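You operate a simulated robot arm through the tools that you are given. There is no shell and no other tool. Be economical: measure what you need, move in short steps, check, and stop when the job is done.

You run a simulated robot arm. Do the job below in one go: nothing can be reset, and whatever is moved stays where it is left.

Task
Stone the burr off steel plate 1, oil its middle and lay it in the small blue tray.
Fine: work on it in the steel holder; orange stone and white dauber go back, the green tin ends shut.

Only the result counts: the job must be done as asked and must still hold three seconds after the hand-in. Knocking over, shifting, dropping, spilling or breaking anything else fails it.

Robot
A 6-joint arm with a two-finger parallel gripper, fixed in place. Base frame: the origin is at the foot of the arm, x ahead of it, y to its left, z up; the work surface is at about z = 0.82. Units: m, degrees, N and s.
With the tool pointing down near the work surface it reaches from about 0.24 to 0.64 m from the base axis. Its first joint turns from -66.0 to 66.0 degrees. Payload 2.7 kg.
The TCP is the grasp point between the finger pads, 0.023 m short of the fingertips. In the tool frame z runs along the fingers and y along their closing line. Largest opening 0.094 m; finger width 0.038, thickness 0.01; the body of the gripper, 0.054 by 0.096 m, starts 0.039 m behind the TCP.
Orientation is told as [roll, pitch, yaw] about the base's x, y, z axes, in that order, counted from this pose: with the fingers straight down and closing along the base's y, the tool's x points along the base's -x, its y along +y and its z along -z.

Tools
- The arm moves only by the tool send_rows. Its argument "rows" is a list of rows, each a list of 2 entries, a list of its own where there are three numbers: the shift along the tool's x, y, z in mm, then the turn, a rotation vector about the tool's x, y, z in degrees. In form: [[[x, y, z], [ax, ay, az]], ...]. A call has 1 to 12 rows; each row shifts and turns the commanded pose from where the row before left it, along the tool's axes as they then stand. "grip" is the opening, from 0 (shut) to 1 (fully open), set as the call begins (left out, the last holds). Rows are played at 5 a second. More than 0.05 m and 8.6 degrees between two rows, or a gripper value outside its range, and nothing of the call is played. Where a pose cannot be reached the arm comes as near as it can. A force on the tool above 90 N (or 10 N above the force at the start of the call, whichever is more), or a blocked arm, ends the call early, and 0.2 s more pass. The fingers move at their own pace (about 0.045 m/s each) and stop on an object; they squeeze with about 40 N. The grip force told is the motor's: it shows also when the fingers shut on nothing. Time passes only in rows, and 0.2 s behind the last, so rows that do not move let the fingers close. The reply holds the time, the measured pose of the TCP, the force on the tool along the base axes, the opening and the grip force, in the units named above and with some noise.
- Cameras (640 x 400 px; columns grow to the right, rows downward): "scene" is fixed at [0.0846, -0.4278, 1.411]; the picture's right is [0.78, -0.63, 0.00], its down [-0.34, -0.42, -0.84] and it looks along [0.53, 0.65, -0.55] (base axes); focal length 316 px, centre (320, 200). "wrist" rides on the gripper at [0.086, 0.016, -0.075] in the tool frame; the picture's right is [-0.18, 0.98, 0.00], its down [-0.58, -0.11, -0.81] and it looks along [-0.79, -0.15, 0.59] (tool axes); focal length 243 px, centre (320, 200). There is no depth. A picture from a camera that has moved, and an enlarged one, comes with that camera's place and axes in the base frame and with its lens. The place of the scene camera against the robot may be out by one fixed shift of up to 0.012 m in any direction.
- get_image(camera): a new picture of that camera. No time passes.
- close_up(camera, box): a new picture of the part [left, top, right, bottom] of that camera's present view, enlarged. No time passes.
- sign_off(): hands the job in; it is judged then, once.

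Go step by step. Nothing tells you positions but the pictures and the camera data: compare them with the known pose of the tool, close in by small moves and look again before you grip or let go. The budget is 120 turns and 68 pictures, counting those below and the enlarged ones. Unless the task says otherwise, let go and move clear before handing in, and close with one line.

The tools are called after "Request:" as a command line: name --argument value ..., lists and objects as JSON in quotes. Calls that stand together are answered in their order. send_rows: Moves the arm, as the interface text tells. Its arguments: {"type":"object","properties":{"rows":{"type":"array","items":{"type":"array"}},"grip":{"type":"number"}},"required":["rows"]} The other tools are called the same way: get_image (camera) takes a picture; close_up (camera, box) takes an enlarged picture of a part of a camera's view; sign_off () hands the job in.

At the start:

```text
time: 0.0
eef_pos: [0.3621, -0.0245, 1.183]
orientation: [0.0, -0.1, 0.0]
contact_force: [-0.5, 0.4, -0.3]
width: 0.0943
gripper_force: 0.1
```

scene: 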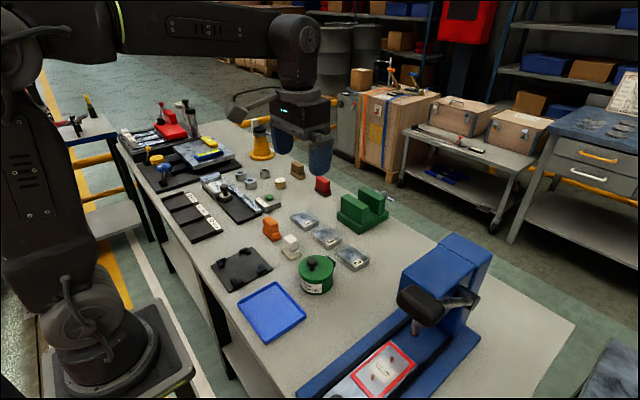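
wrist: 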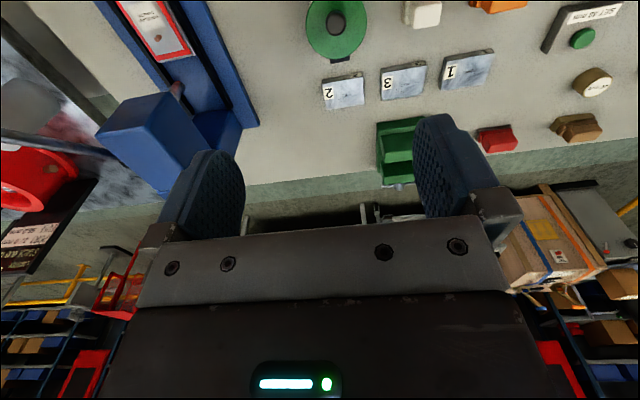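

I see three steel plates, an orange stone, white dauber, green tin, blue tray, and possible holders (green vise, black fixture). I'll look closer to identify them.

Request:
close_up --camera "scene" --box '[200, 160, 400, 350]'

Request:
close_up --camera "wrist" --box '[280, 0, 640, 200]'

Request:
close_up --camera "scene" --box '[110, 90, 310, 250]'

```text
2.11 times, centred on (300, 255) of scene
camera zoom: at [0.0846, -0.4278, 1.411], right [0.78, -0.63, 0.0], down [-0.34, -0.42, -0.84], along [0.53, 0.65, -0.55], focal length 666 px, centre (362, 84)
```

zoom: 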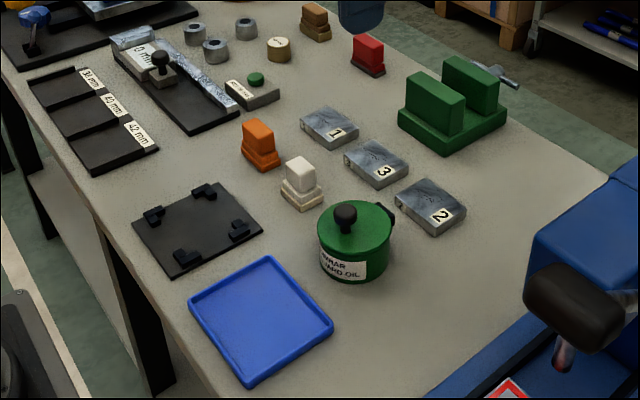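

```text
1.78 times, centred on (460, 100) of wrist
camera zoom: at [0.2755, -0.0082, 1.2572], right [0.18, 0.98, 0.0], down [0.58, -0.11, 0.81], along [0.79, -0.15, -0.59], focal length 431 px, centre (71, 378)
```

zoom: 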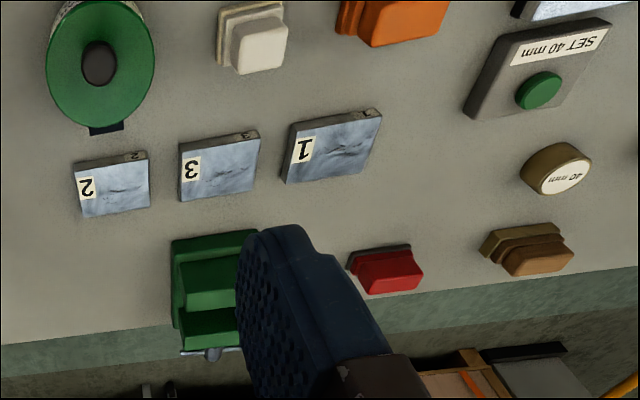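

```text
2.50 times, centred on (210, 170) of scene
camera zoom: at [0.0846, -0.4278, 1.411], right [0.78, -0.63, 0.0], down [-0.34, -0.42, -0.84], along [0.53, 0.65, -0.55], focal length 790 px, centre (595, 275)
```

zoom: 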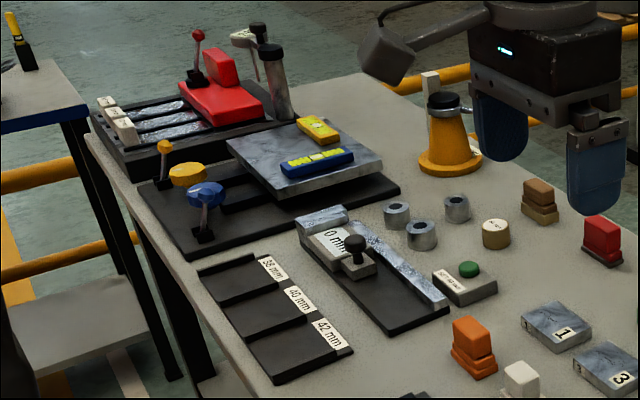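

Plate 1 is near (0.52, 0.19). The black nest with four corner stops at about (0.30, 0.15) looks like the holder, since the green vise is out of reach. I'll move the wrist camera over that area.

Request:
send_rows --rows '[[[12, 35, 7], [0, 0, 0]], [[12, 35, 7], [0, 0, 0]], [[12, 35, 7], [0, 0, 0]], [[12, 35, 7], [0, 0, 0]], [[12, 35, 7], [0, 0, 0]]]'

Request:
get_image --camera "wrist"

```text
time: 1.2
eef_pos: [0.3012, 0.1516, 1.1464]
orientation: [-0.1, -0.1, 0.0]
contact_force: [0.3, -0.1, -0.2]
width: 0.0941
gripper_force: 0.1
```

```text
62 pictures are left
camera wrist: at [0.2152, 0.1684, 1.2219], right [0.18, 0.98, 0.0], down [0.58, -0.11, 0.81], along [0.79, -0.15, -0.59], focal length 243 px, centre (320, 200)
```

wrist: 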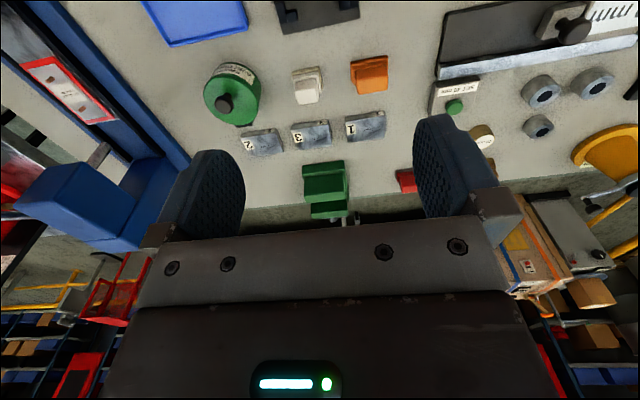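

Plates are in view. I'll tilt the tool so the camera looks more steeply down at the nest and the plates.

Request:
send_rows --rows '[[[0, 0, 0], [0, 8, 0]], [[0, 0, 0], [0, 8, 0]], [[0, 0, 0], [0, 8, 0]], [[0, 0, 0], [0, 8, 0]], [[0, 0, 0], [0, 8, 0]]]'

Request:
get_image --camera "wrist"

```text
time: 2.4
eef_pos: [0.3018, 0.1517, 1.1464]
orientation: [0.0, 40.0, 0.0]
contact_force: [0.2, 0.1, -0.2]
width: 0.0936
gripper_force: 0.0
```

```text
61 pictures are left
camera wrist: at [0.284, 0.1675, 1.2602], right [0.14, 0.98, -0.12], down [0.96, -0.11, 0.24], along [0.23, -0.15, -0.96], focal length 243 px, centre (320, 200)
```

wrist: 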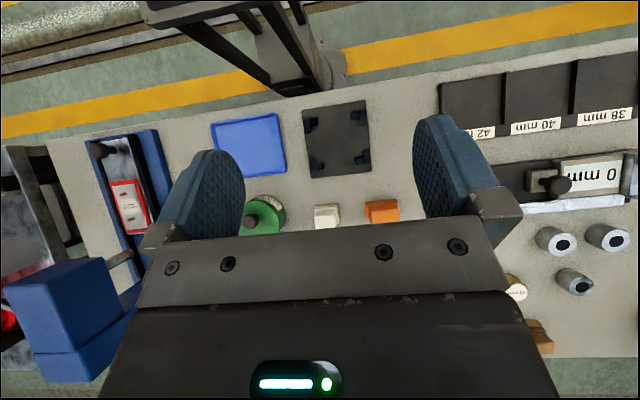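

Request:
close_up --camera "wrist" --box '[200, 80, 420, 240]'

```text
2.50 times, centred on (310, 160) of wrist
camera zoom: at [0.284, 0.1675, 1.2602], right [0.14, 0.98, -0.12], down [0.96, -0.11, 0.24], along [0.23, -0.15, -0.96], focal length 606 px, centre (345, 300)
```

zoom: 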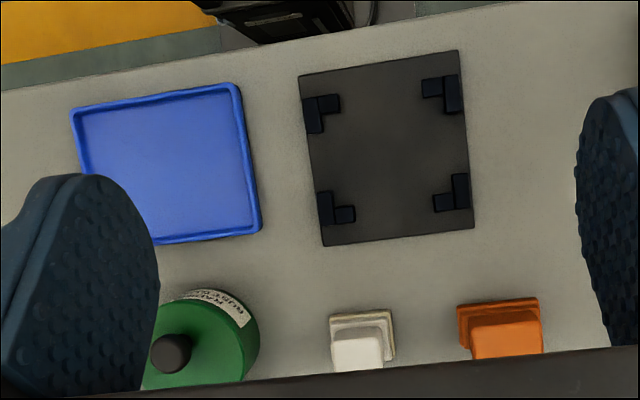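

The nest's pocket (about 84×66 mm, long side along y) sits at about (0.284, 0.145), so it fits a plate. Next I'll look at plate 1 up close.

Request:
send_rows --rows '[[[-38, 10, -5.5], [0, 0, 0]], [[-38, 10, -5.5], [0, 0, 0]], [[-38, 10, -5.5], [0, 0, 0]], [[-38, 10, -5.5], [0, 0, 0]]]'

Request:
close_up --camera "wrist" --box '[200, 60, 420, 220]'

```text
time: 3.4
eef_pos: [0.432, 0.1907, 1.0638]
orientation: [0.1, 39.8, 0.1]
contact_force: [0.3, 0.1, 0.8]
width: 0.0937
gripper_force: 0.1
```

```text
2.50 times, centred on (310, 140) of wrist
camera zoom: at [0.4134, 0.2073, 1.1769], right [0.14, 0.98, -0.12], down [0.96, -0.11, 0.25], along [0.23, -0.15, -0.96], focal length 606 px, centre (345, 350)
```

zoom: 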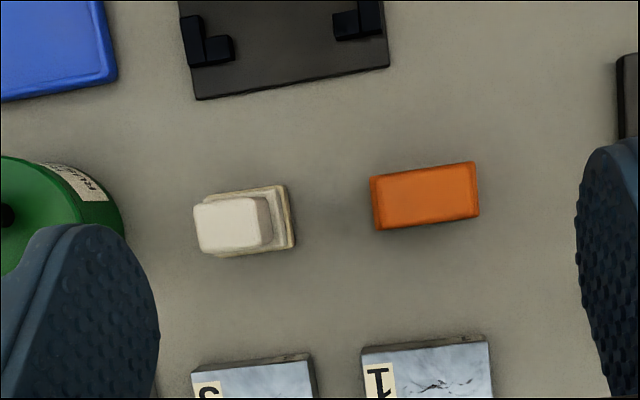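

Stone is near (0.413, 0.21) and the dauber near (0.414, 0.105). I'll go a bit further forward for the plates.

Request:
send_rows --rows '[[[-40, 0, -20], [0, 0, 0]], [[-40, 0, -20], [0, 0, 0]]]'

Request:
close_up --camera "wrist" --box '[200, 60, 420, 220]'

```text
time: 4.0
eef_pos: [0.4676, 0.1792, 1.0163]
orientation: [0.1, 39.7, 0.0]
contact_force: [0.4, 0.4, 0.2]
width: 0.0941
gripper_force: 0.0
out of reach, approached as far as the arm can: row 1, 2
```

```text
2.50 times, centred on (310, 140) of wrist
camera zoom: at [0.448, 0.1953, 1.1282], right [0.14, 0.98, -0.12], down [0.96, -0.11, 0.25], along [0.23, -0.15, -0.96], focal length 606 px, centre (345, 350)
```

zoom: 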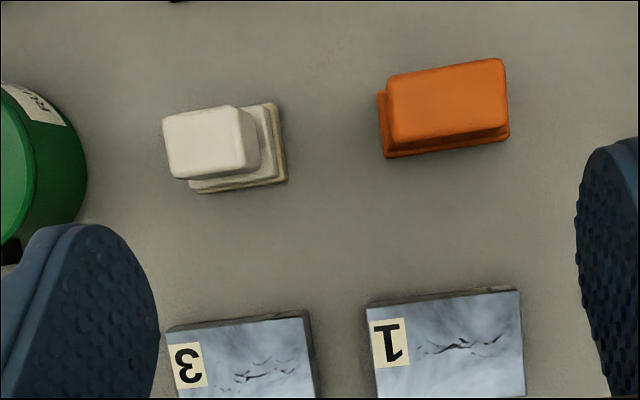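

Plate 1's burr shows as dark scratches on its top. I'll reduce the tilt and view the whole plate from closer.

Request:
send_rows --rows '[[[0, 0, 0], [0, -6.5, 0]], [[0, 0, 0], [0, -6.5, 0]], [[0, 0, 0], [0, -6.5, 0]]]'

```text
time: 4.8
eef_pos: [0.4666, 0.1796, 1.0155]
orientation: [0.0, 20.4, 0.2]
contact_force: [-1.3, 0.1, 0.0]
width: 0.0939
gripper_force: 0.0
```

The pose is reachable again; next I'll lower toward plate 1 to look.

Request:
send_rows --rows '[[[-16, 7, 21], [0, 0, 0]], [[-16, 7, 21], [0, 0, 0]], [[-15, 7, 21], [0, 0, 0]]]'

Request:
get_image --camera "wrist"

```text
time: 5.6
eef_pos: [0.488, 0.1962, 0.9408]
orientation: [-0.1, 20.4, 0.0]
contact_force: [-0.4, 0.2, -0.2]
width: 0.094
gripper_force: 0.1
```

```text
57 pictures are left
camera wrist: at [0.4335, 0.2126, 1.0406], right [0.17, 0.98, -0.06], down [0.83, -0.11, 0.55], along [0.54, -0.15, -0.83], focal length 243 px, centre (320, 200)
```

wrist: 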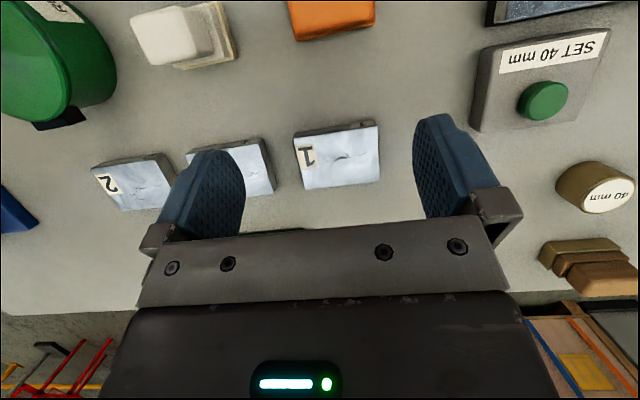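

Request:
close_up --camera "wrist" --box '[280, 110, 400, 200]'

```text
4.44 times, centred on (340, 155) of wrist
camera zoom: at [0.4335, 0.2126, 1.0406], right [0.17, 0.98, -0.06], down [0.83, -0.11, 0.55], along [0.54, -0.15, -0.83], focal length 1078 px, centre (231, 400)
```

zoom: 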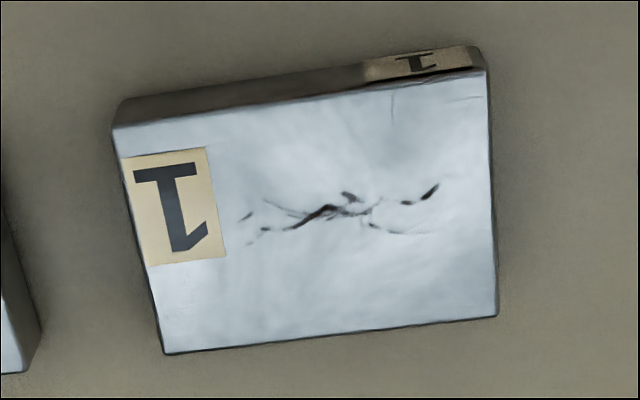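

Plate 1's top face measures about 72×52 mm, is axis-aligned, centred at (0.524, 0.200), with its top at z≈0.838. I'll level the tool and yaw it 90° so the fingers take the plate across x, clear of the nest's corner stops.

Request:
send_rows --rows '[[[0, 0, -20], [0, -6.8, 0]], [[0, 0, -20], [0, -6.8, 0]], [[0, 0, -20], [0, -6.8, 0]]]'

Request:
send_rows --rows '[[[0, 0, 0], [0, 0, -8.18]], [[0, 0, 0], [0, 0, -8.18]], [[0, 0, 0], [0, 0, -8.18]], [[0, 0, 0], [0, 0, -8.18]], [[0, 0, 0], [0, 0, -8.18]], [[0, 0, 0], [0, 0, -8.18]], [[0, 0, 0], [0, 0, -8.18]], [[0, 0, 0], [0, 0, -8.18]], [[0, 0, 0], [0, 0, -8.18]], [[0, 0, 0], [0, 0, -8.18]], [[0, 0, 0], [0, 0, -8.2]]]'

```text
time: 6.4
eef_pos: [0.5036, 0.1984, 0.9992]
orientation: [0.0, 0.1, -0.1]
contact_force: [-0.2, -0.1, 0.4]
width: 0.0939
gripper_force: 0.1
```

```text
time: 8.8
eef_pos: [0.502, 0.1989, 0.998]
orientation: [0.1, 0.0, 90.1]
contact_force: [1.0, 0.0, 0.8]
width: 0.0942
gripper_force: 0.1
```

Yawed fine. I'll hover over plate 1 and check with both cameras.

Request:
send_rows --rows '[[[0, -11, 45], [0, 0, 0]], [[-1, -11, 45], [0, 0, 0]], [[0, 0, 10], [0, 0, 0]]]'

Request:
close_up --camera "scene" --box '[260, 160, 400, 270]'

Request:
get_image --camera "wrist"

```text
time: 9.6
eef_pos: [0.5254, 0.2009, 0.9008]
orientation: [-0.1, 0.0, 90.0]
contact_force: [-0.2, 0.3, -0.6]
width: 0.094
gripper_force: 0.1
```

```text
3.64 times, centred on (330, 215) of scene
camera zoom: at [0.0846, -0.4278, 1.411], right [0.78, -0.63, 0.0], down [-0.34, -0.42, -0.84], along [0.53, 0.65, -0.55], focal length 1149 px, centre (284, 146)
```

zoom: 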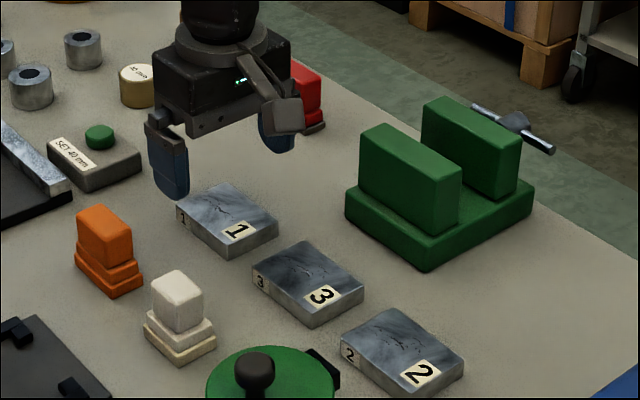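

```text
54 pictures are left
camera wrist: at [0.5097, 0.1135, 0.9752], right [-0.98, 0.18, 0.0], down [0.11, 0.58, 0.81], along [0.15, 0.79, -0.59], focal length 243 px, centre (320, 200)
```

wrist: 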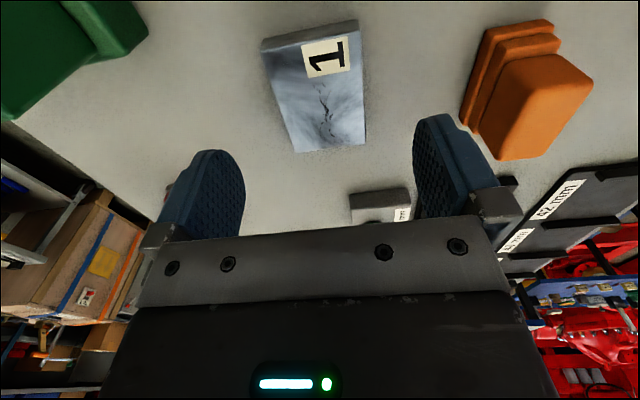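

Plate 1 is centred under the gripper. I'll descend and grip it by its upper part.

Request:
send_rows --rows '[[[2, 0, 26], [0, 0, 0]], [[0, 0, 26], [0, 0, 0]]]'

Request:
send_rows --rows '[[[0, 0, 0], [0, 0, 0]], [[0, 0, 0], [0, 0, 0]], [[0, 0, 0], [0, 0, 0]], [[0, 0, 0], [0, 0, 0]], [[0, 0, 0], [0, 0, 0]], [[0, 0, 0], [0, 0, 0]]]' --grip 0

```text
time: 10.2
eef_pos: [0.5264, 0.1974, 0.8481]
orientation: [0.1, 0.0, 90.0]
contact_force: [0.1, -0.3, -0.2]
width: 0.0941
gripper_force: 0.0
```

```text
time: 11.6
eef_pos: [0.525, 0.1984, 0.8477]
orientation: [0.2, -0.1, 89.9]
contact_force: [-1.9, -0.1, -0.3]
width: 0.0534
gripper_force: 40.1
```

Plate gripped (53 mm). I'll lift it high and move to a spot where I can inspect the nest.

Request:
send_rows --rows '[[[0, 0, -40], [0, 0, 0]], [[0, 0, -40], [0, 0, 0]], [[0, 0, -40], [0, 0, 0]], [[26, 40, 0], [0, 0, 0]], [[26, 40, 0], [0, 0, 0]], [[26, 40, 0], [0, 0, 0]], [[26, 40, 0], [0, 0, 0]], [[26, 40, 0], [0, 0, 0]], [[26, 40, 0], [0, 0, 0]]]'

Request:
get_image --camera "wrist"

```text
time: 13.6
eef_pos: [0.2867, 0.0405, 0.9649]
orientation: [0.0, 0.0, 89.9]
contact_force: [0.4, -1.1, -4.2]
width: 0.0537
gripper_force: 39.7
```

```text
53 pictures are left
camera wrist: at [0.2691, -0.0461, 1.04], right [-0.98, 0.18, 0.0], down [0.11, 0.58, 0.81], along [0.15, 0.79, -0.59], focal length 243 px, centre (320, 200)
```

wrist: 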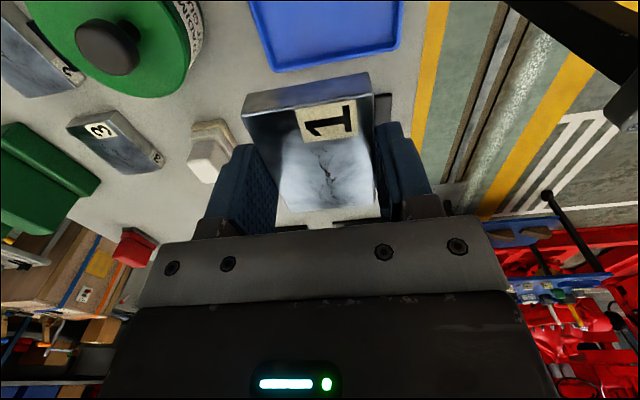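

The plate hides the nest from this angle. I'll move over the computed nest centre (0.285, 0.145), hover and check with the scene camera.

Request:
send_rows --rows '[[[-35, 1, 0], [0, 0, 0]], [[-35, 1, 0], [0, 0, 0]], [[-35, 0, 0], [0, 0, 1.5]], [[0, 0, 40], [0, 0, 0]], [[0, 0, 40], [0, 0, 0]]]'

Request:
close_up --camera "scene" --box '[190, 200, 310, 300]'

Request:
close_up --camera "wrist" --box '[200, 60, 440, 240]'

```text
time: 14.8
eef_pos: [0.2826, 0.1436, 0.8846]
orientation: [0.0, 0.1, 88.5]
contact_force: [-0.1, -1.0, -5.1]
width: 0.0537
gripper_force: 40.1
```

```text
4.00 times, centred on (250, 250) of scene
camera zoom: at [0.0846, -0.4277, 1.411], right [0.78, -0.63, 0.0], down [-0.34, -0.42, -0.84], along [0.53, 0.65, -0.55], focal length 1264 px, centre (600, 0)
```

zoom: 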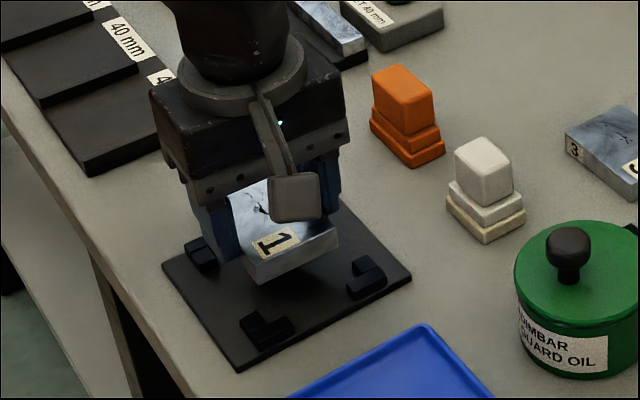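

```text
2.22 times, centred on (320, 150) of wrist
camera zoom: at [0.2637, 0.0587, 0.9593], right [-0.98, 0.21, 0.0], down [0.12, 0.58, 0.81], along [0.17, 0.79, -0.59], focal length 539 px, centre (320, 311)
```

zoom: 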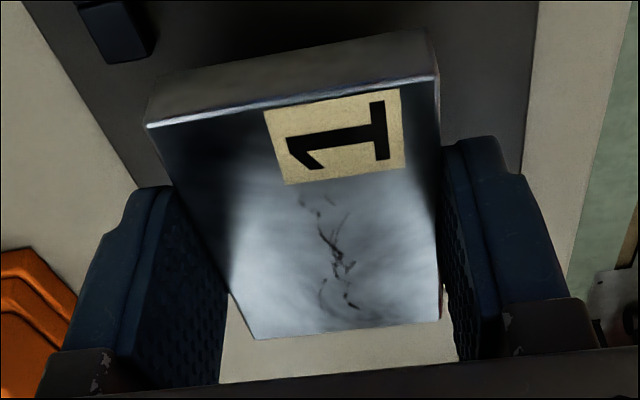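

Nearly aligned. I'll correct by about 3 mm and lower partway, then look again.

Request:
send_rows --rows '[[[-3.4, -3, 10], [0, 0, 0]], [[0, 0, 9], [0, 0, 0]]]'

Request:
close_up --camera "scene" --box '[200, 220, 300, 300]'

```text
time: 15.4
eef_pos: [0.2845, 0.1506, 0.8666]
orientation: [0.2, 0.1, 88.4]
contact_force: [0.5, -0.2, -5.6]
width: 0.0537
gripper_force: 39.6
```

```text
5.00 times, centred on (250, 260) of scene
camera zoom: at [0.0846, -0.4277, 1.411], right [0.78, -0.63, 0.0], down [-0.34, -0.42, -0.84], along [0.53, 0.65, -0.55], focal length 1580 px, centre (670, -100)
```

zoom: 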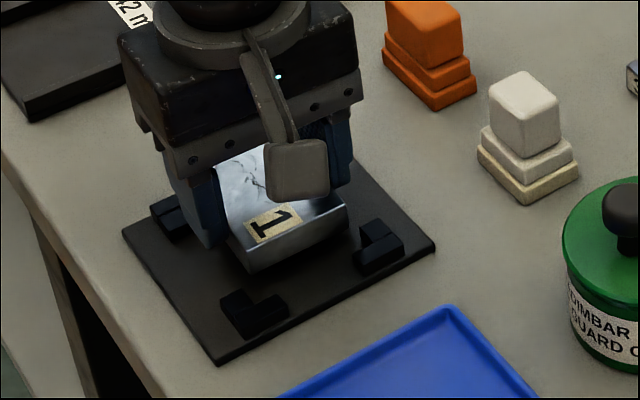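

Slightly too far in +y; I'll shift back 3.5 mm and lower slowly until contact.

Request:
send_rows --rows '[[[3.5, 1, 3], [0, 0, 0]], [[0, 0, 4], [0, 0, 0]], [[0, 0, 0], [0, 0, 0]]]'

Request:
close_up --camera "scene" --box '[200, 220, 300, 300]'

```text
time: 16.2
eef_pos: [0.2837, 0.1457, 0.8605]
orientation: [-0.1, 0.0, 88.6]
contact_force: [0.3, 0.3, -4.7]
width: 0.0533
gripper_force: 40.3
```

```text
5.00 times, centred on (250, 260) of scene
camera zoom: at [0.0846, -0.4277, 1.411], right [0.78, -0.63, 0.0], down [-0.34, -0.42, -0.84], along [0.53, 0.65, -0.55], focal length 1580 px, centre (670, -100)
```

zoom: 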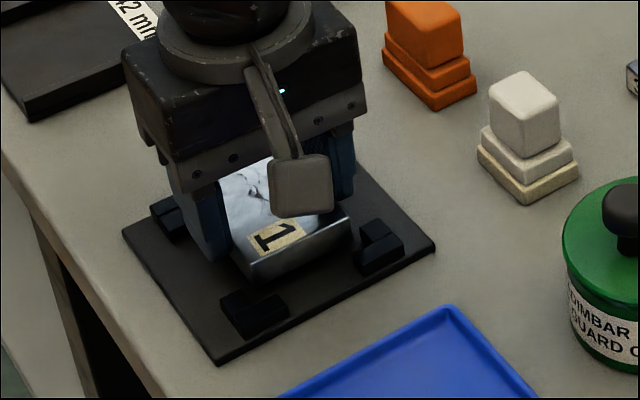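

Well centred in the pocket. Lowering to contact.

Request:
send_rows --rows '[[[0, 0, 3], [0, 0, 0]], [[0, 0, 2], [0, 0, 0]], [[0, 0, 0], [0, 0, 0]]]'

```text
time: 17.0
eef_pos: [0.2842, 0.1458, 0.8564]
orientation: [0.1, 0.0, 88.5]
contact_force: [-0.1, -0.1, -5.1]
width: 0.0535
gripper_force: 39.6
```

Request:
send_rows --rows '[[[0, 0, 1.5], [0, 0, 0]], [[0, 0, 1], [0, 0, 0]], [[0, 0, 0], [0, 0, 0]]]'

```text
time: 17.8
eef_pos: [0.2857, 0.1459, 0.8528]
orientation: [0.0, 0.1, 88.5]
contact_force: [0.3, -0.1, -3.9]
width: 0.0535
gripper_force: 40.5
```

Request:
send_rows --rows '[[[0, 0, 1], [0, 0, 0]], [[0, 0, 0], [0, 0, 0]]]'

Request:
send_rows --rows '[[[0, 0, 1], [0, 0, 0]], [[0, 0, 0], [0, 0, 0]]]'

```text
time: 18.4
eef_pos: [0.2849, 0.1459, 0.8536]
orientation: [0.0, -0.1, 88.4]
contact_force: [-8.6, -3.1, 26.7]
width: 0.0533
gripper_force: 39.9
```

```text
time: 19.0
eef_pos: [0.2851, 0.1456, 0.8531]
orientation: [-0.1, -0.1, 88.5]
contact_force: [-7.4, -4.1, 33.3]
width: 0.054
gripper_force: 40.2
```

Plate is seated on the nest floor. Release and rise.

Request:
send_rows --rows '[[[0, 0, -1.5], [0, 0, 0]], [[0, 0, 0], [0, 0, 0]], [[0, 0, 0], [0, 0, 0]], [[0, 0, 0], [0, 0, 0]], [[0, 0, 0], [0, 0, 0]]]' --grip 0.85

Request:
send_rows --rows '[[[0, 0, -30], [0, 0, 0]], [[0, 0, -40], [0, 0, 0]], [[0, 0, -40], [0, 0, 0]], [[40, 0, 0], [0, 0, 0]], [[40, 0, 0], [0, 0, 0]]]'

Request:
close_up --camera "scene" --box '[200, 220, 300, 300]'

Request:
get_image --camera "wrist"

```text
time: 20.2
eef_pos: [0.2851, 0.146, 0.8527]
orientation: [0.0, 0.0, 88.5]
contact_force: [0.0, -0.1, -1.5]
width: 0.0797
gripper_force: 0.0
```

```text
time: 21.4
eef_pos: [0.2833, 0.0655, 0.963]
orientation: [0.0, 0.0, 88.6]
contact_force: [-0.4, 0.1, 0.0]
width: 0.0801
gripper_force: 0.1
```

```text
5.00 times, centred on (250, 260) of scene
camera zoom: at [0.0846, -0.4277, 1.411], right [0.78, -0.63, 0.0], down [-0.34, -0.42, -0.84], along [0.53, 0.65, -0.55], focal length 1580 px, centre (670, -100)
```

zoom: 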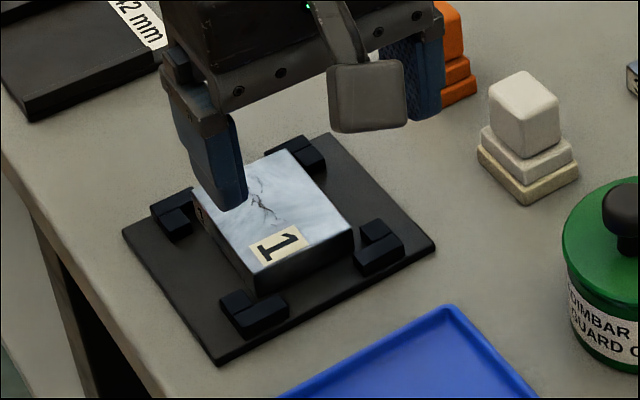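

```text
47 pictures are left
camera wrist: at [0.2647, -0.0202, 1.0376], right [-0.98, 0.21, 0.0], down [0.12, 0.58, 0.81], along [0.17, 0.79, -0.59], focal length 243 px, centre (320, 200)
```

wrist: 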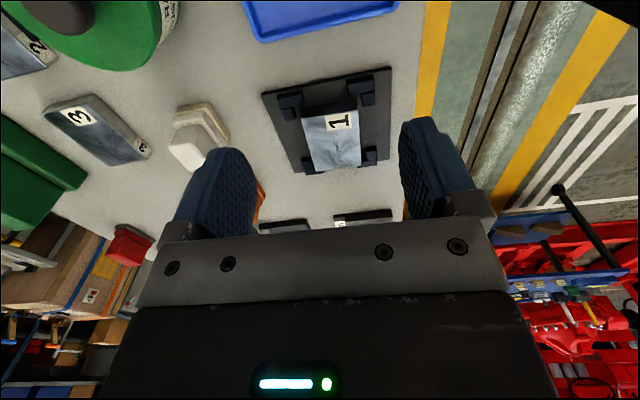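

Request:
close_up --camera "wrist" --box '[250, 60, 400, 180]'

```text
3.33 times, centred on (325, 120) of wrist
camera zoom: at [0.2647, -0.0202, 1.0376], right [-0.98, 0.21, 0.0], down [0.12, 0.58, 0.81], along [0.17, 0.79, -0.59], focal length 809 px, centre (303, 467)
```

zoom: 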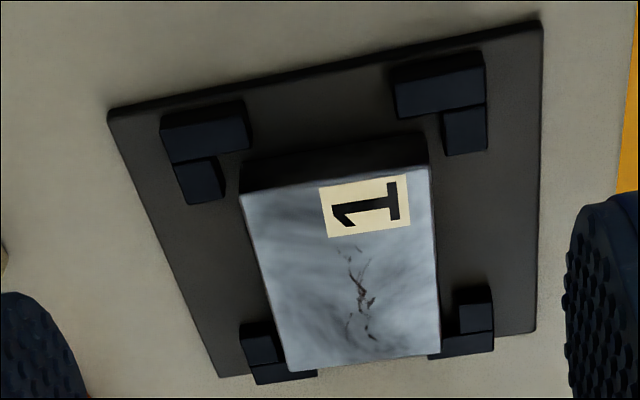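

Plate 1 is seated in the holder. Next is the orange stone: I'll hover over it and measure.

Request:
send_rows --rows '[[[0, -32, 0], [0, 0, -1.5]], [[-34, -32, 0], [0, 0, 0]], [[-34, -32, 0], [0, 0, 0]], [[-34, -32, 0], [0, 0, 0]], [[-33, -2, 0], [0, 0, 0]]]' --grip 1

Request:
get_image --camera "wrist"

Request:
close_up --camera "scene" --box '[240, 190, 340, 270]'

```text
time: 22.6
eef_pos: [0.4131, 0.2019, 0.9639]
orientation: [0.2, 0.0, 90.1]
contact_force: [-0.2, 1.0, 0.4]
width: 0.0942
gripper_force: 0.1
```

```text
45 pictures are left
camera wrist: at [0.3976, 0.1144, 1.0386], right [-0.98, 0.18, 0.0], down [0.11, 0.58, 0.81], along [0.15, 0.79, -0.59], focal length 243 px, centre (320, 200)
```

wrist: 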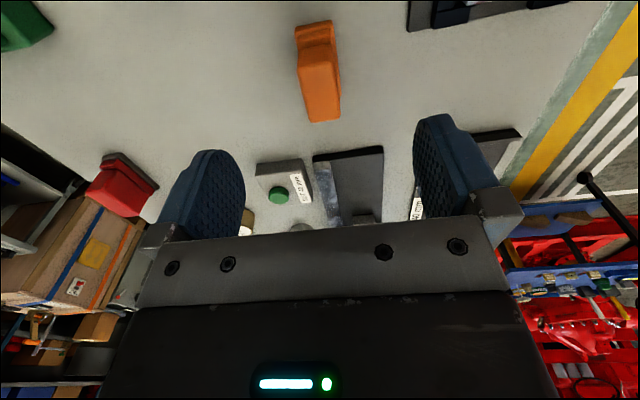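

```text
5.00 times, centred on (290, 230) of scene
camera zoom: at [0.0846, -0.4278, 1.411], right [0.78, -0.63, 0.0], down [-0.34, -0.42, -0.84], along [0.53, 0.65, -0.55], focal length 1580 px, centre (470, 50)
```

zoom: 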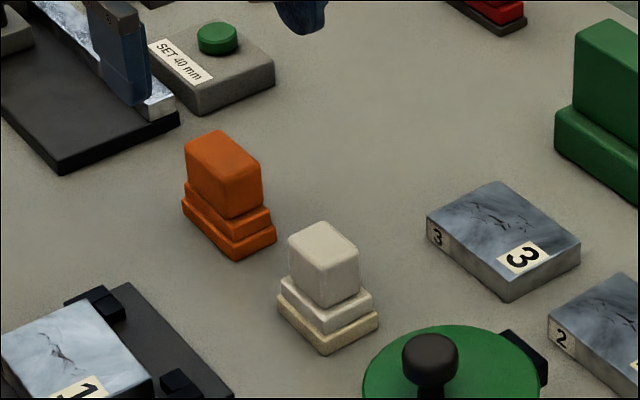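

Request:
close_up --camera "wrist" --box '[270, 10, 370, 130]'

```text
3.33 times, centred on (320, 70) of wrist
camera zoom: at [0.3976, 0.1144, 1.0386], right [-0.98, 0.18, 0.0], down [0.11, 0.58, 0.81], along [0.15, 0.79, -0.59], focal length 809 px, centre (320, 633)
```

zoom: 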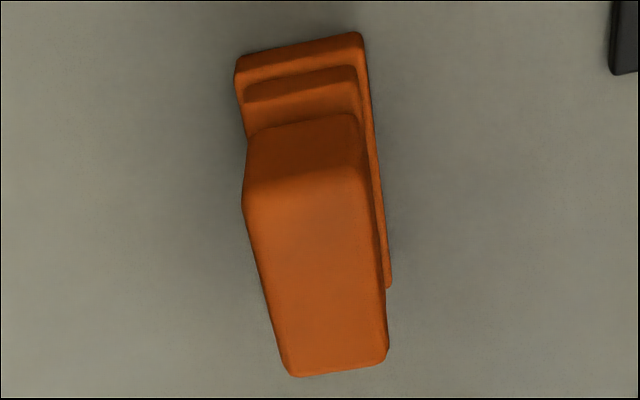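

Stone handle centre is about (0.4155, 0.212), ~25 mm wide along x, top at about z 0.868. I'll descend onto it and grip.

Request:
send_rows --rows '[[[-10, -2.4, 30], [0, 0, 0]], [[0, 0, 35], [0, 0, 0]], [[0, 0, 29], [0, 0, 0]], [[0, 0, 0], [0, 0, 0]]]'

Request:
close_up --camera "scene" --box '[240, 190, 340, 270]'

```text
time: 23.6
eef_pos: [0.4156, 0.208, 0.8694]
orientation: [0.0, -0.1, 89.9]
contact_force: [0.3, 0.0, -0.2]
width: 0.094
gripper_force: 0.1
```

```text
5.00 times, centred on (290, 230) of scene
camera zoom: at [0.0846, -0.4278, 1.411], right [0.78, -0.63, 0.0], down [-0.34, -0.42, -0.84], along [0.53, 0.65, -0.55], focal length 1580 px, centre (470, 50)
```

zoom: 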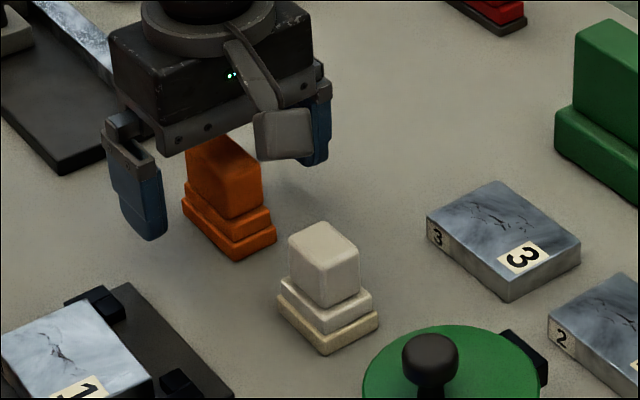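

Fingers straddle the handle. Closing.

Request:
send_rows --rows '[[[0, 0, 0], [0, 0, 0]], [[0, 0, 0], [0, 0, 0]], [[0, 0, 0], [0, 0, 0]], [[0, 0, 0], [0, 0, 0]], [[0, 0, 0], [0, 0, 0]], [[0, 0, 0], [0, 0, 0]], [[0, 0, 0], [0, 0, 0]]]' --grip 0

Request:
send_rows --rows '[[[0, 0, -30], [0, 0, 0]], [[0, 0, -30], [0, 0, 0]]]'

Request:
close_up --camera "scene" --box '[200, 180, 340, 290]'

```text
time: 25.2
eef_pos: [0.4151, 0.2089, 0.8683]
orientation: [0.0, 0.1, 90.1]
contact_force: [-0.3, -0.4, 1.3]
width: 0.0254
gripper_force: 39.6
```

```text
time: 25.8
eef_pos: [0.4133, 0.2104, 0.9289]
orientation: [0.1, 0.0, 90.0]
contact_force: [0.1, -0.7, -1.4]
width: 0.0253
gripper_force: 39.9
```

```text
3.64 times, centred on (270, 235) of scene
camera zoom: at [0.0846, -0.4278, 1.411], right [0.78, -0.63, 0.0], down [-0.34, -0.42, -0.84], along [0.53, 0.65, -0.55], focal length 1149 px, centre (502, 73)
```

zoom: 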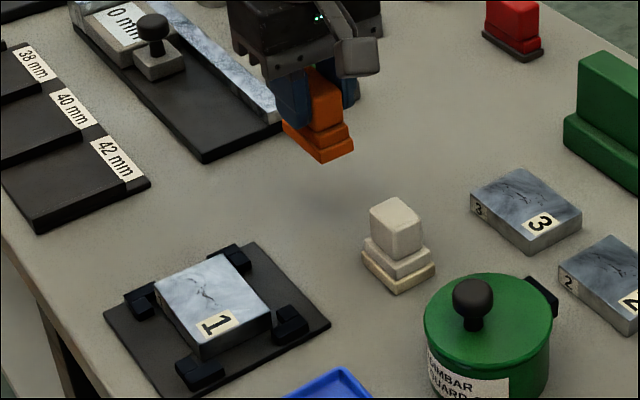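

Stone is in hand (its rest pose was TCP ≈ (0.415, 0.210, 0.8685), yaw 90). I'll move above the plate and come down gently.

Request:
send_rows --rows '[[[15, 33, 0], [0, 0, 0]], [[15, 33, 0], [0, 0, 0]], [[16, 33, 0], [0, 0, 0]], [[15, 31, 0], [0, 0, 0]], [[0, 0, 20], [0, 0, 0]], [[0, 0, 13], [0, 0, 0]], [[0, 0, 0], [0, 0, 0]]]'

Request:
close_up --camera "scene" --box '[200, 220, 300, 300]'

```text
time: 27.4
eef_pos: [0.2843, 0.1502, 0.8959]
orientation: [0.2, 0.0, 90.0]
contact_force: [-0.7, -1.2, -1.0]
width: 0.0255
gripper_force: 40.1
```

```text
5.00 times, centred on (250, 260) of scene
camera zoom: at [0.0846, -0.4278, 1.411], right [0.78, -0.63, 0.0], down [-0.34, -0.42, -0.84], along [0.53, 0.65, -0.55], focal length 1580 px, centre (670, -100)
```

zoom: 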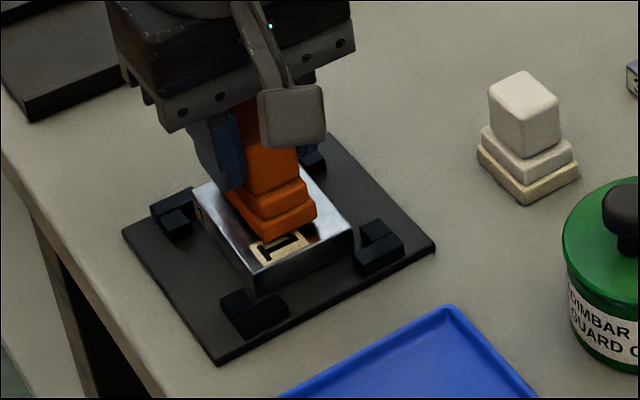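

Request:
send_rows --rows '[[[0, 0, 2], [0, 0, 0]], [[0, 0, 1], [0, 0, 0]], [[0, 0, 0], [0, 0, 0]]]'

Request:
send_rows --rows '[[[0, 0, 1], [0, 0, 0]], [[0, 0, 0], [0, 0, 0]]]'

```text
time: 28.2
eef_pos: [0.285, 0.1506, 0.8926]
orientation: [0.0, 0.0, 90.0]
contact_force: [0.1, -0.2, -0.6]
width: 0.0257
gripper_force: 39.5
```

```text
time: 28.8
eef_pos: [0.2852, 0.1496, 0.891]
orientation: [0.0, 0.0, 90.0]
contact_force: [-4.7, -4.3, 20.7]
width: 0.0255
gripper_force: 40.0
```

Contact at about 20 N. I'll make stroking passes along the burr.

Request:
send_rows --rows '[[[8, 0, -0.3], [0, 0, 0]], [[-8, 0, 0], [0, 0, 0]], [[-8, 0, 0], [0, 0, 0]], [[8, 0, 0], [0, 0, 0]], [[8, 0, 0], [0, 0, 0]], [[-8, 0, 0], [0, 0, 0]], [[-8, 0, 0], [0, 0, 0]], [[8, 0, 0], [0, 0, 0]], [[8, 0, 0], [0, 0, 0]], [[-8, 0, 0], [0, 0, 0]], [[-8, 0, 0], [0, 0, 0]], [[8, 0, 0], [0, 0, 0]]]'

Request:
close_up --camera "scene" --box '[200, 220, 300, 300]'

```text
time: 31.4
eef_pos: [0.2845, 0.1506, 0.8928]
orientation: [0.1, 0.0, 90.0]
contact_force: [-0.3, -0.3, -1.9]
width: 0.0257
gripper_force: 39.9
```

```text
5.00 times, centred on (250, 260) of scene
camera zoom: at [0.0846, -0.4277, 1.411], right [0.78, -0.63, 0.0], down [-0.34, -0.42, -0.84], along [0.53, 0.65, -0.55], focal length 1580 px, centre (670, -100)
```

zoom: 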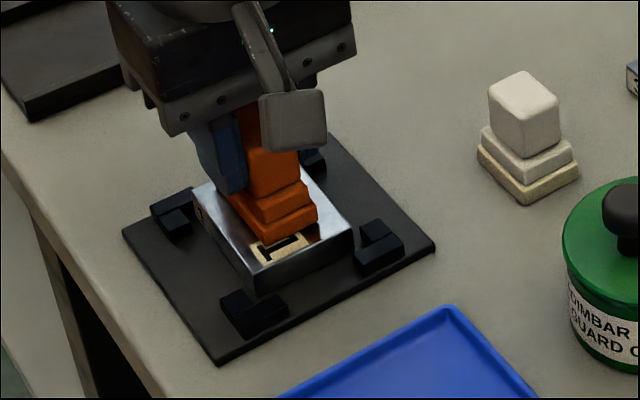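

Contact was lost at that height; pressing again slightly deeper.

Request:
send_rows --rows '[[[0, 0, 0.6], [0, 0, 0]], [[0, 0, 0], [0, 0, 0]]]'

```text
time: 32.0
eef_pos: [0.2845, 0.149, 0.892]
orientation: [0.0, 0.0, 90.0]
contact_force: [-2.4, 0.1, 4.9]
width: 0.0256
gripper_force: 39.9
```

Request:
send_rows --rows '[[[4, 0, 0.3], [0, 0, 0]], [[4, 0, 0], [0, 0, 0]], [[-8, 0, 0], [0, 0, 0]], [[-8, 0, 0], [0, 0, 0]]]'

Request:
close_up --camera "scene" --box '[200, 220, 300, 300]'

```text
time: 33.0
eef_pos: [0.2843, 0.156, 0.8931]
orientation: [0.1, 0.0, 89.9]
contact_force: [-1.3, -3.7, 6.9]
width: 0.0255
gripper_force: 40.0
```

```text
5.00 times, centred on (250, 260) of scene
camera zoom: at [0.0845, -0.4279, 1.411], right [0.78, -0.63, 0.0], down [-0.34, -0.42, -0.84], along [0.53, 0.65, -0.55], focal length 1580 px, centre (670, -100)
```

zoom: 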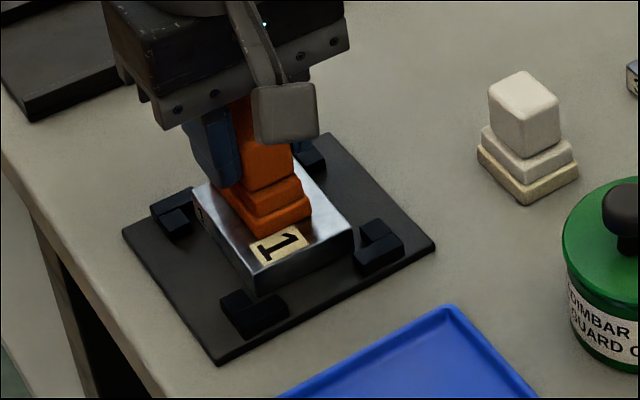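

Sliding contact at about 8 N and the plate doesn't move. I'll press slightly more and do a series of strokes covering the burr.

Request:
send_rows --rows '[[[8, 0, 0.3], [0, 0, 0]], [[8, 0, 0], [0, 0, 0]], [[4, 0, 0], [0, 0, 0]], [[-10, 0, 0], [0, 0, 0]], [[-10, 0, 0], [0, 0, 0]], [[10, 0, 0], [0, 0, 0]], [[10, 0, 0], [0, 0, 0]], [[-10, 0, 0], [0, 0, 0]], [[-10, 0, 0], [0, 0, 0]], [[10, 0, 0], [0, 0, 0]], [[10, 0, 0], [0, 0, 0]], [[-12, 0, 0], [0, 0, 0]]]'

Request:
send_rows --rows '[[[0, 8, 0], [0, 0, 0]], [[0, -8, 0], [0, 0, 0]], [[0, -8, 0], [0, 0, 0]], [[0, 8, 0], [0, 0, 0]], [[0, 8, 0], [0, 0, 0]], [[0, -8, 0], [0, 0, 0]], [[0, -8, 0], [0, 0, 0]], [[0, 8, 0], [0, 0, 0]], [[0, 8, 0], [0, 0, 0]], [[0, -8, 0], [0, 0, 0]], [[0, -8, 0], [0, 0, 0]], [[0, 8, 0], [0, 0, 0]]]'

Request:
send_rows --rows '[[[0, 0, -30], [0, 0, 0]], [[0, 0, -20], [0, 0, 0]], [[25, -20, 0], [0, 0, 0]], [[25, -20, 0], [0, 0, 0]]]'

Request:
close_up --camera "scene" --box '[200, 220, 300, 300]'

```text
time: 35.6
eef_pos: [0.283, 0.1497, 0.8903]
orientation: [0.2, 0.1, 89.9]
contact_force: [-0.1, -0.2, -1.6]
width: 0.0258
gripper_force: 40.0
```

```text
time: 38.2
eef_pos: [0.2846, 0.1487, 0.8901]
orientation: [0.0, 0.1, 90.0]
contact_force: [-0.8, 0.2, -1.2]
width: 0.0255
gripper_force: 40.5
```

```text
time: 39.2
eef_pos: [0.3259, 0.0988, 0.9416]
orientation: [0.1, 0.1, 90.1]
contact_force: [0.6, -0.7, -1.2]
width: 0.0254
gripper_force: 39.4
```

```text
5.00 times, centred on (250, 260) of scene
camera zoom: at [0.0846, -0.4277, 1.411], right [0.78, -0.63, 0.0], down [-0.34, -0.42, -0.84], along [0.53, 0.65, -0.55], focal length 1580 px, centre (670, -100)
```

zoom: 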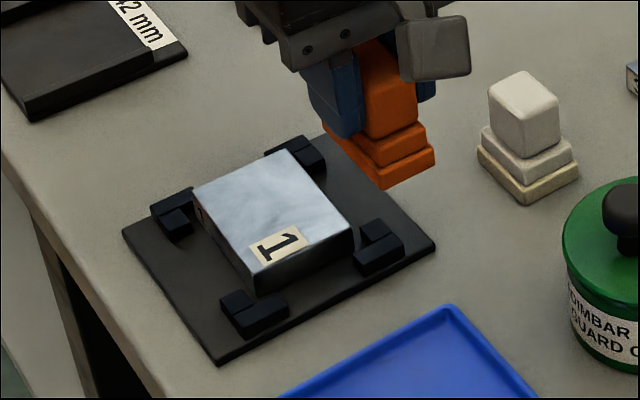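

The marks appear gone; I'll verify with the wrist camera.

Request:
get_image --camera "wrist"

```text
36 pictures are left
camera wrist: at [0.3099, 0.0123, 1.016], right [-0.98, 0.18, 0.0], down [0.11, 0.58, 0.81], along [0.15, 0.79, -0.59], focal length 243 px, centre (320, 200)
```

wrist: 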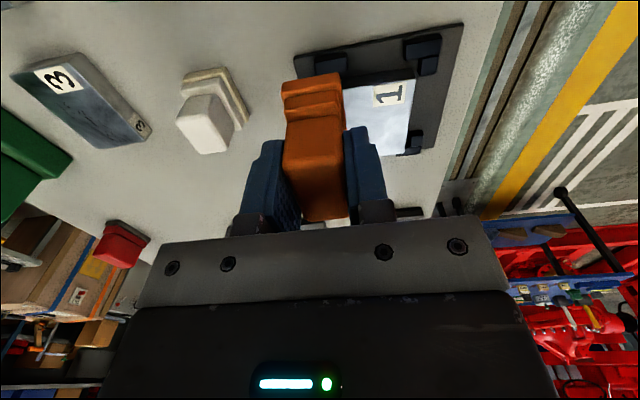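

Request:
close_up --camera "scene" --box '[235, 245, 275, 280]'

```text
11.43 times, centred on (255, 262) of scene
camera zoom: at [0.0846, -0.4277, 1.411], right [0.78, -0.63, 0.0], down [-0.34, -0.42, -0.84], along [0.53, 0.65, -0.55], focal length 3612 px, centre (1063, -514)
```

zoom: 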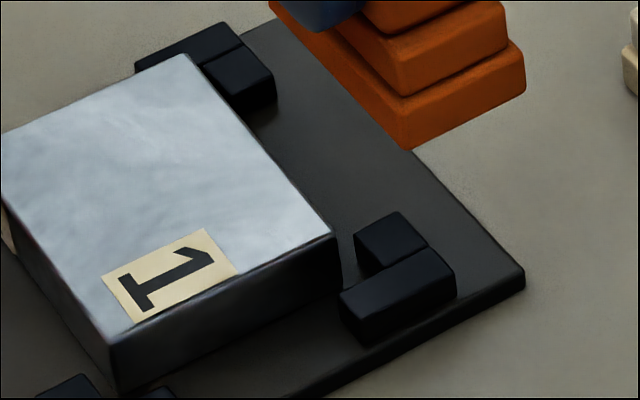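

Plate is clean. I'll return the stone to its exact original spot by reversing the moves.

Request:
send_rows --rows '[[[-37, 0, 0], [0, 0, 0]], [[-37, 0, 0], [0, 0, 0]], [[-37, 0, 0], [0, 0, 0]], [[0, -45, 0], [0, 0, 0]], [[0, -45, 0], [0, 0, 0]], [[0, 0, 35], [0, 0, 0]], [[0, 0, 33], [0, 0, 0]], [[0, 0, 0], [0, 0, 0]]]'

Request:
send_rows --rows '[[[0, 0, 2.5], [0, 0, 0]], [[0, 0, 1], [0, 0, 0]], [[0, 0, 0], [0, 0, 0]]]'

Request:
close_up --camera "scene" --box '[240, 190, 340, 270]'

```text
time: 41.0
eef_pos: [0.4156, 0.2082, 0.8731]
orientation: [0.0, -0.1, 90.0]
contact_force: [-0.1, 0.0, -2.5]
width: 0.0255
gripper_force: 39.8
```

```text
time: 41.8
eef_pos: [0.4145, 0.2094, 0.8692]
orientation: [0.0, 0.1, 90.0]
contact_force: [0.1, 0.2, -0.7]
width: 0.0254
gripper_force: 39.8
```

```text
5.00 times, centred on (290, 230) of scene
camera zoom: at [0.0846, -0.4278, 1.411], right [0.78, -0.63, 0.0], down [-0.34, -0.42, -0.84], along [0.53, 0.65, -0.55], focal length 1580 px, centre (470, 50)
```

zoom: 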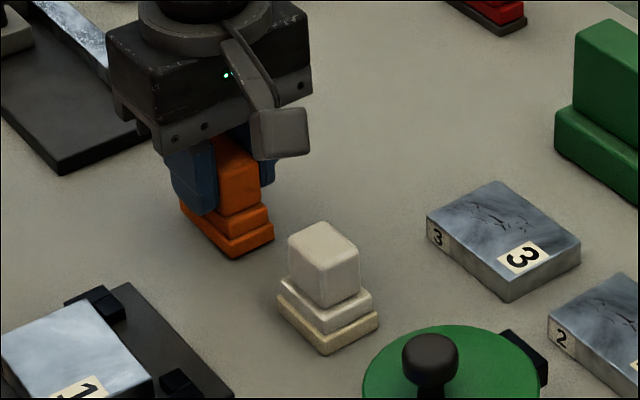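

Request:
send_rows --rows '[[[0, 0, 0.7], [0, 0, 0]], [[0, 0, 0], [0, 0, 0]]]'

Request:
send_rows --rows '[[[0, 0, 0], [0, 0, 0]], [[0, 0, 0], [0, 0, 0]], [[0, 0, 0], [0, 0, 0]], [[0, 0, 0], [0, 0, 0]], [[0, 0, -30], [0, 0, 0]], [[0, 0, -40], [0, 0, 0]], [[0, 0, -30], [0, 0, 0]]]' --grip 0.8

Request:
close_up --camera "scene" --box '[240, 190, 340, 270]'

```text
time: 42.4
eef_pos: [0.416, 0.2104, 0.8685]
orientation: [0.1, 0.0, 90.0]
contact_force: [-0.2, 1.0, -1.8]
width: 0.0255
gripper_force: 39.8
```

```text
time: 44.0
eef_pos: [0.4134, 0.2123, 0.9687]
orientation: [0.1, 0.0, 89.9]
contact_force: [0.3, 0.8, -0.3]
width: 0.0751
gripper_force: 0.1
```

```text
5.00 times, centred on (290, 230) of scene
camera zoom: at [0.0846, -0.4278, 1.411], right [0.78, -0.63, 0.0], down [-0.34, -0.42, -0.84], along [0.53, 0.65, -0.55], focal length 1580 px, centre (470, 50)
```

zoom: 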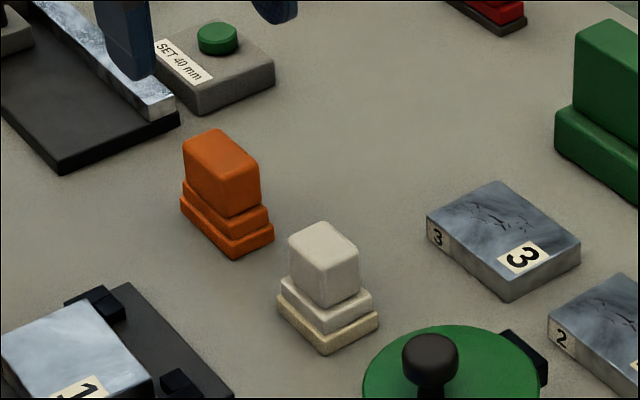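

Stone is back in place. Next, a look at the green tin from above.

Request:
send_rows --rows '[[[0, 0, -40], [0, 0, 0]], [[44, 0, -5], [0, 0, 0]], [[44, 0, -5], [0, 0, 0]], [[44, 2, 0], [0, 0, 0]], [[44, 2, 0], [0, 0, 0]], [[44, 2, 0], [0, 0, 0]], [[42, 2, 0], [0, 0, 0]]]'

Request:
close_up --camera "wrist" --box '[220, 20, 420, 180]'

Request:
close_up --camera "scene" --box '[290, 240, 350, 300]'

```text
time: 45.6
eef_pos: [0.4062, -0.0513, 1.0183]
orientation: [0.1, 0.0, 90.1]
contact_force: [-0.4, -0.4, 0.0]
width: 0.0752
gripper_force: 0.1
```

```text
2.50 times, centred on (320, 100) of wrist
camera zoom: at [0.3904, -0.1377, 1.0933], right [-0.98, 0.18, 0.0], down [0.11, 0.58, 0.81], along [0.15, 0.79, -0.59], focal length 606 px, centre (320, 450)
```

zoom: 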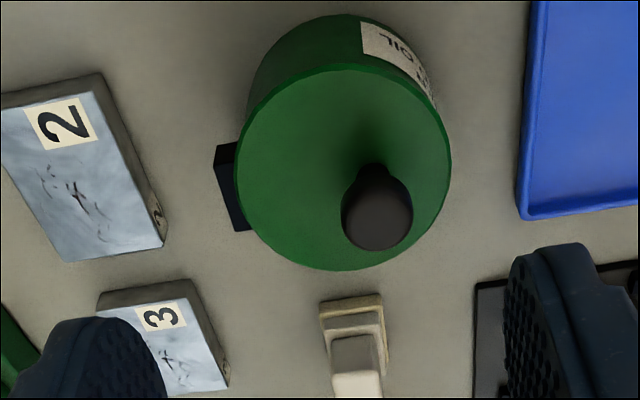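

```text
6.67 times, centred on (320, 270) of scene
camera zoom: at [0.0846, -0.4277, 1.411], right [0.78, -0.63, 0.0], down [-0.34, -0.42, -0.84], along [0.53, 0.65, -0.55], focal length 2107 px, centre (320, -267)
```

zoom: 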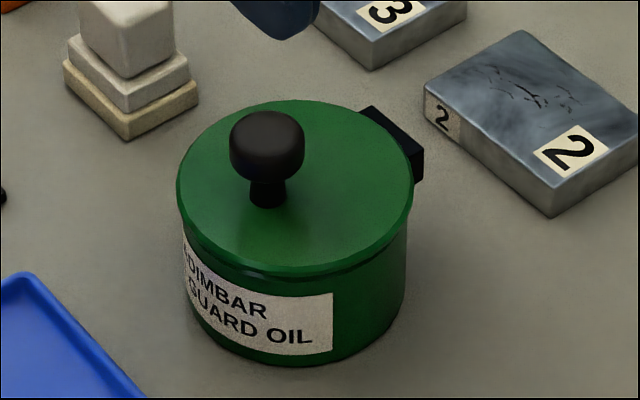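

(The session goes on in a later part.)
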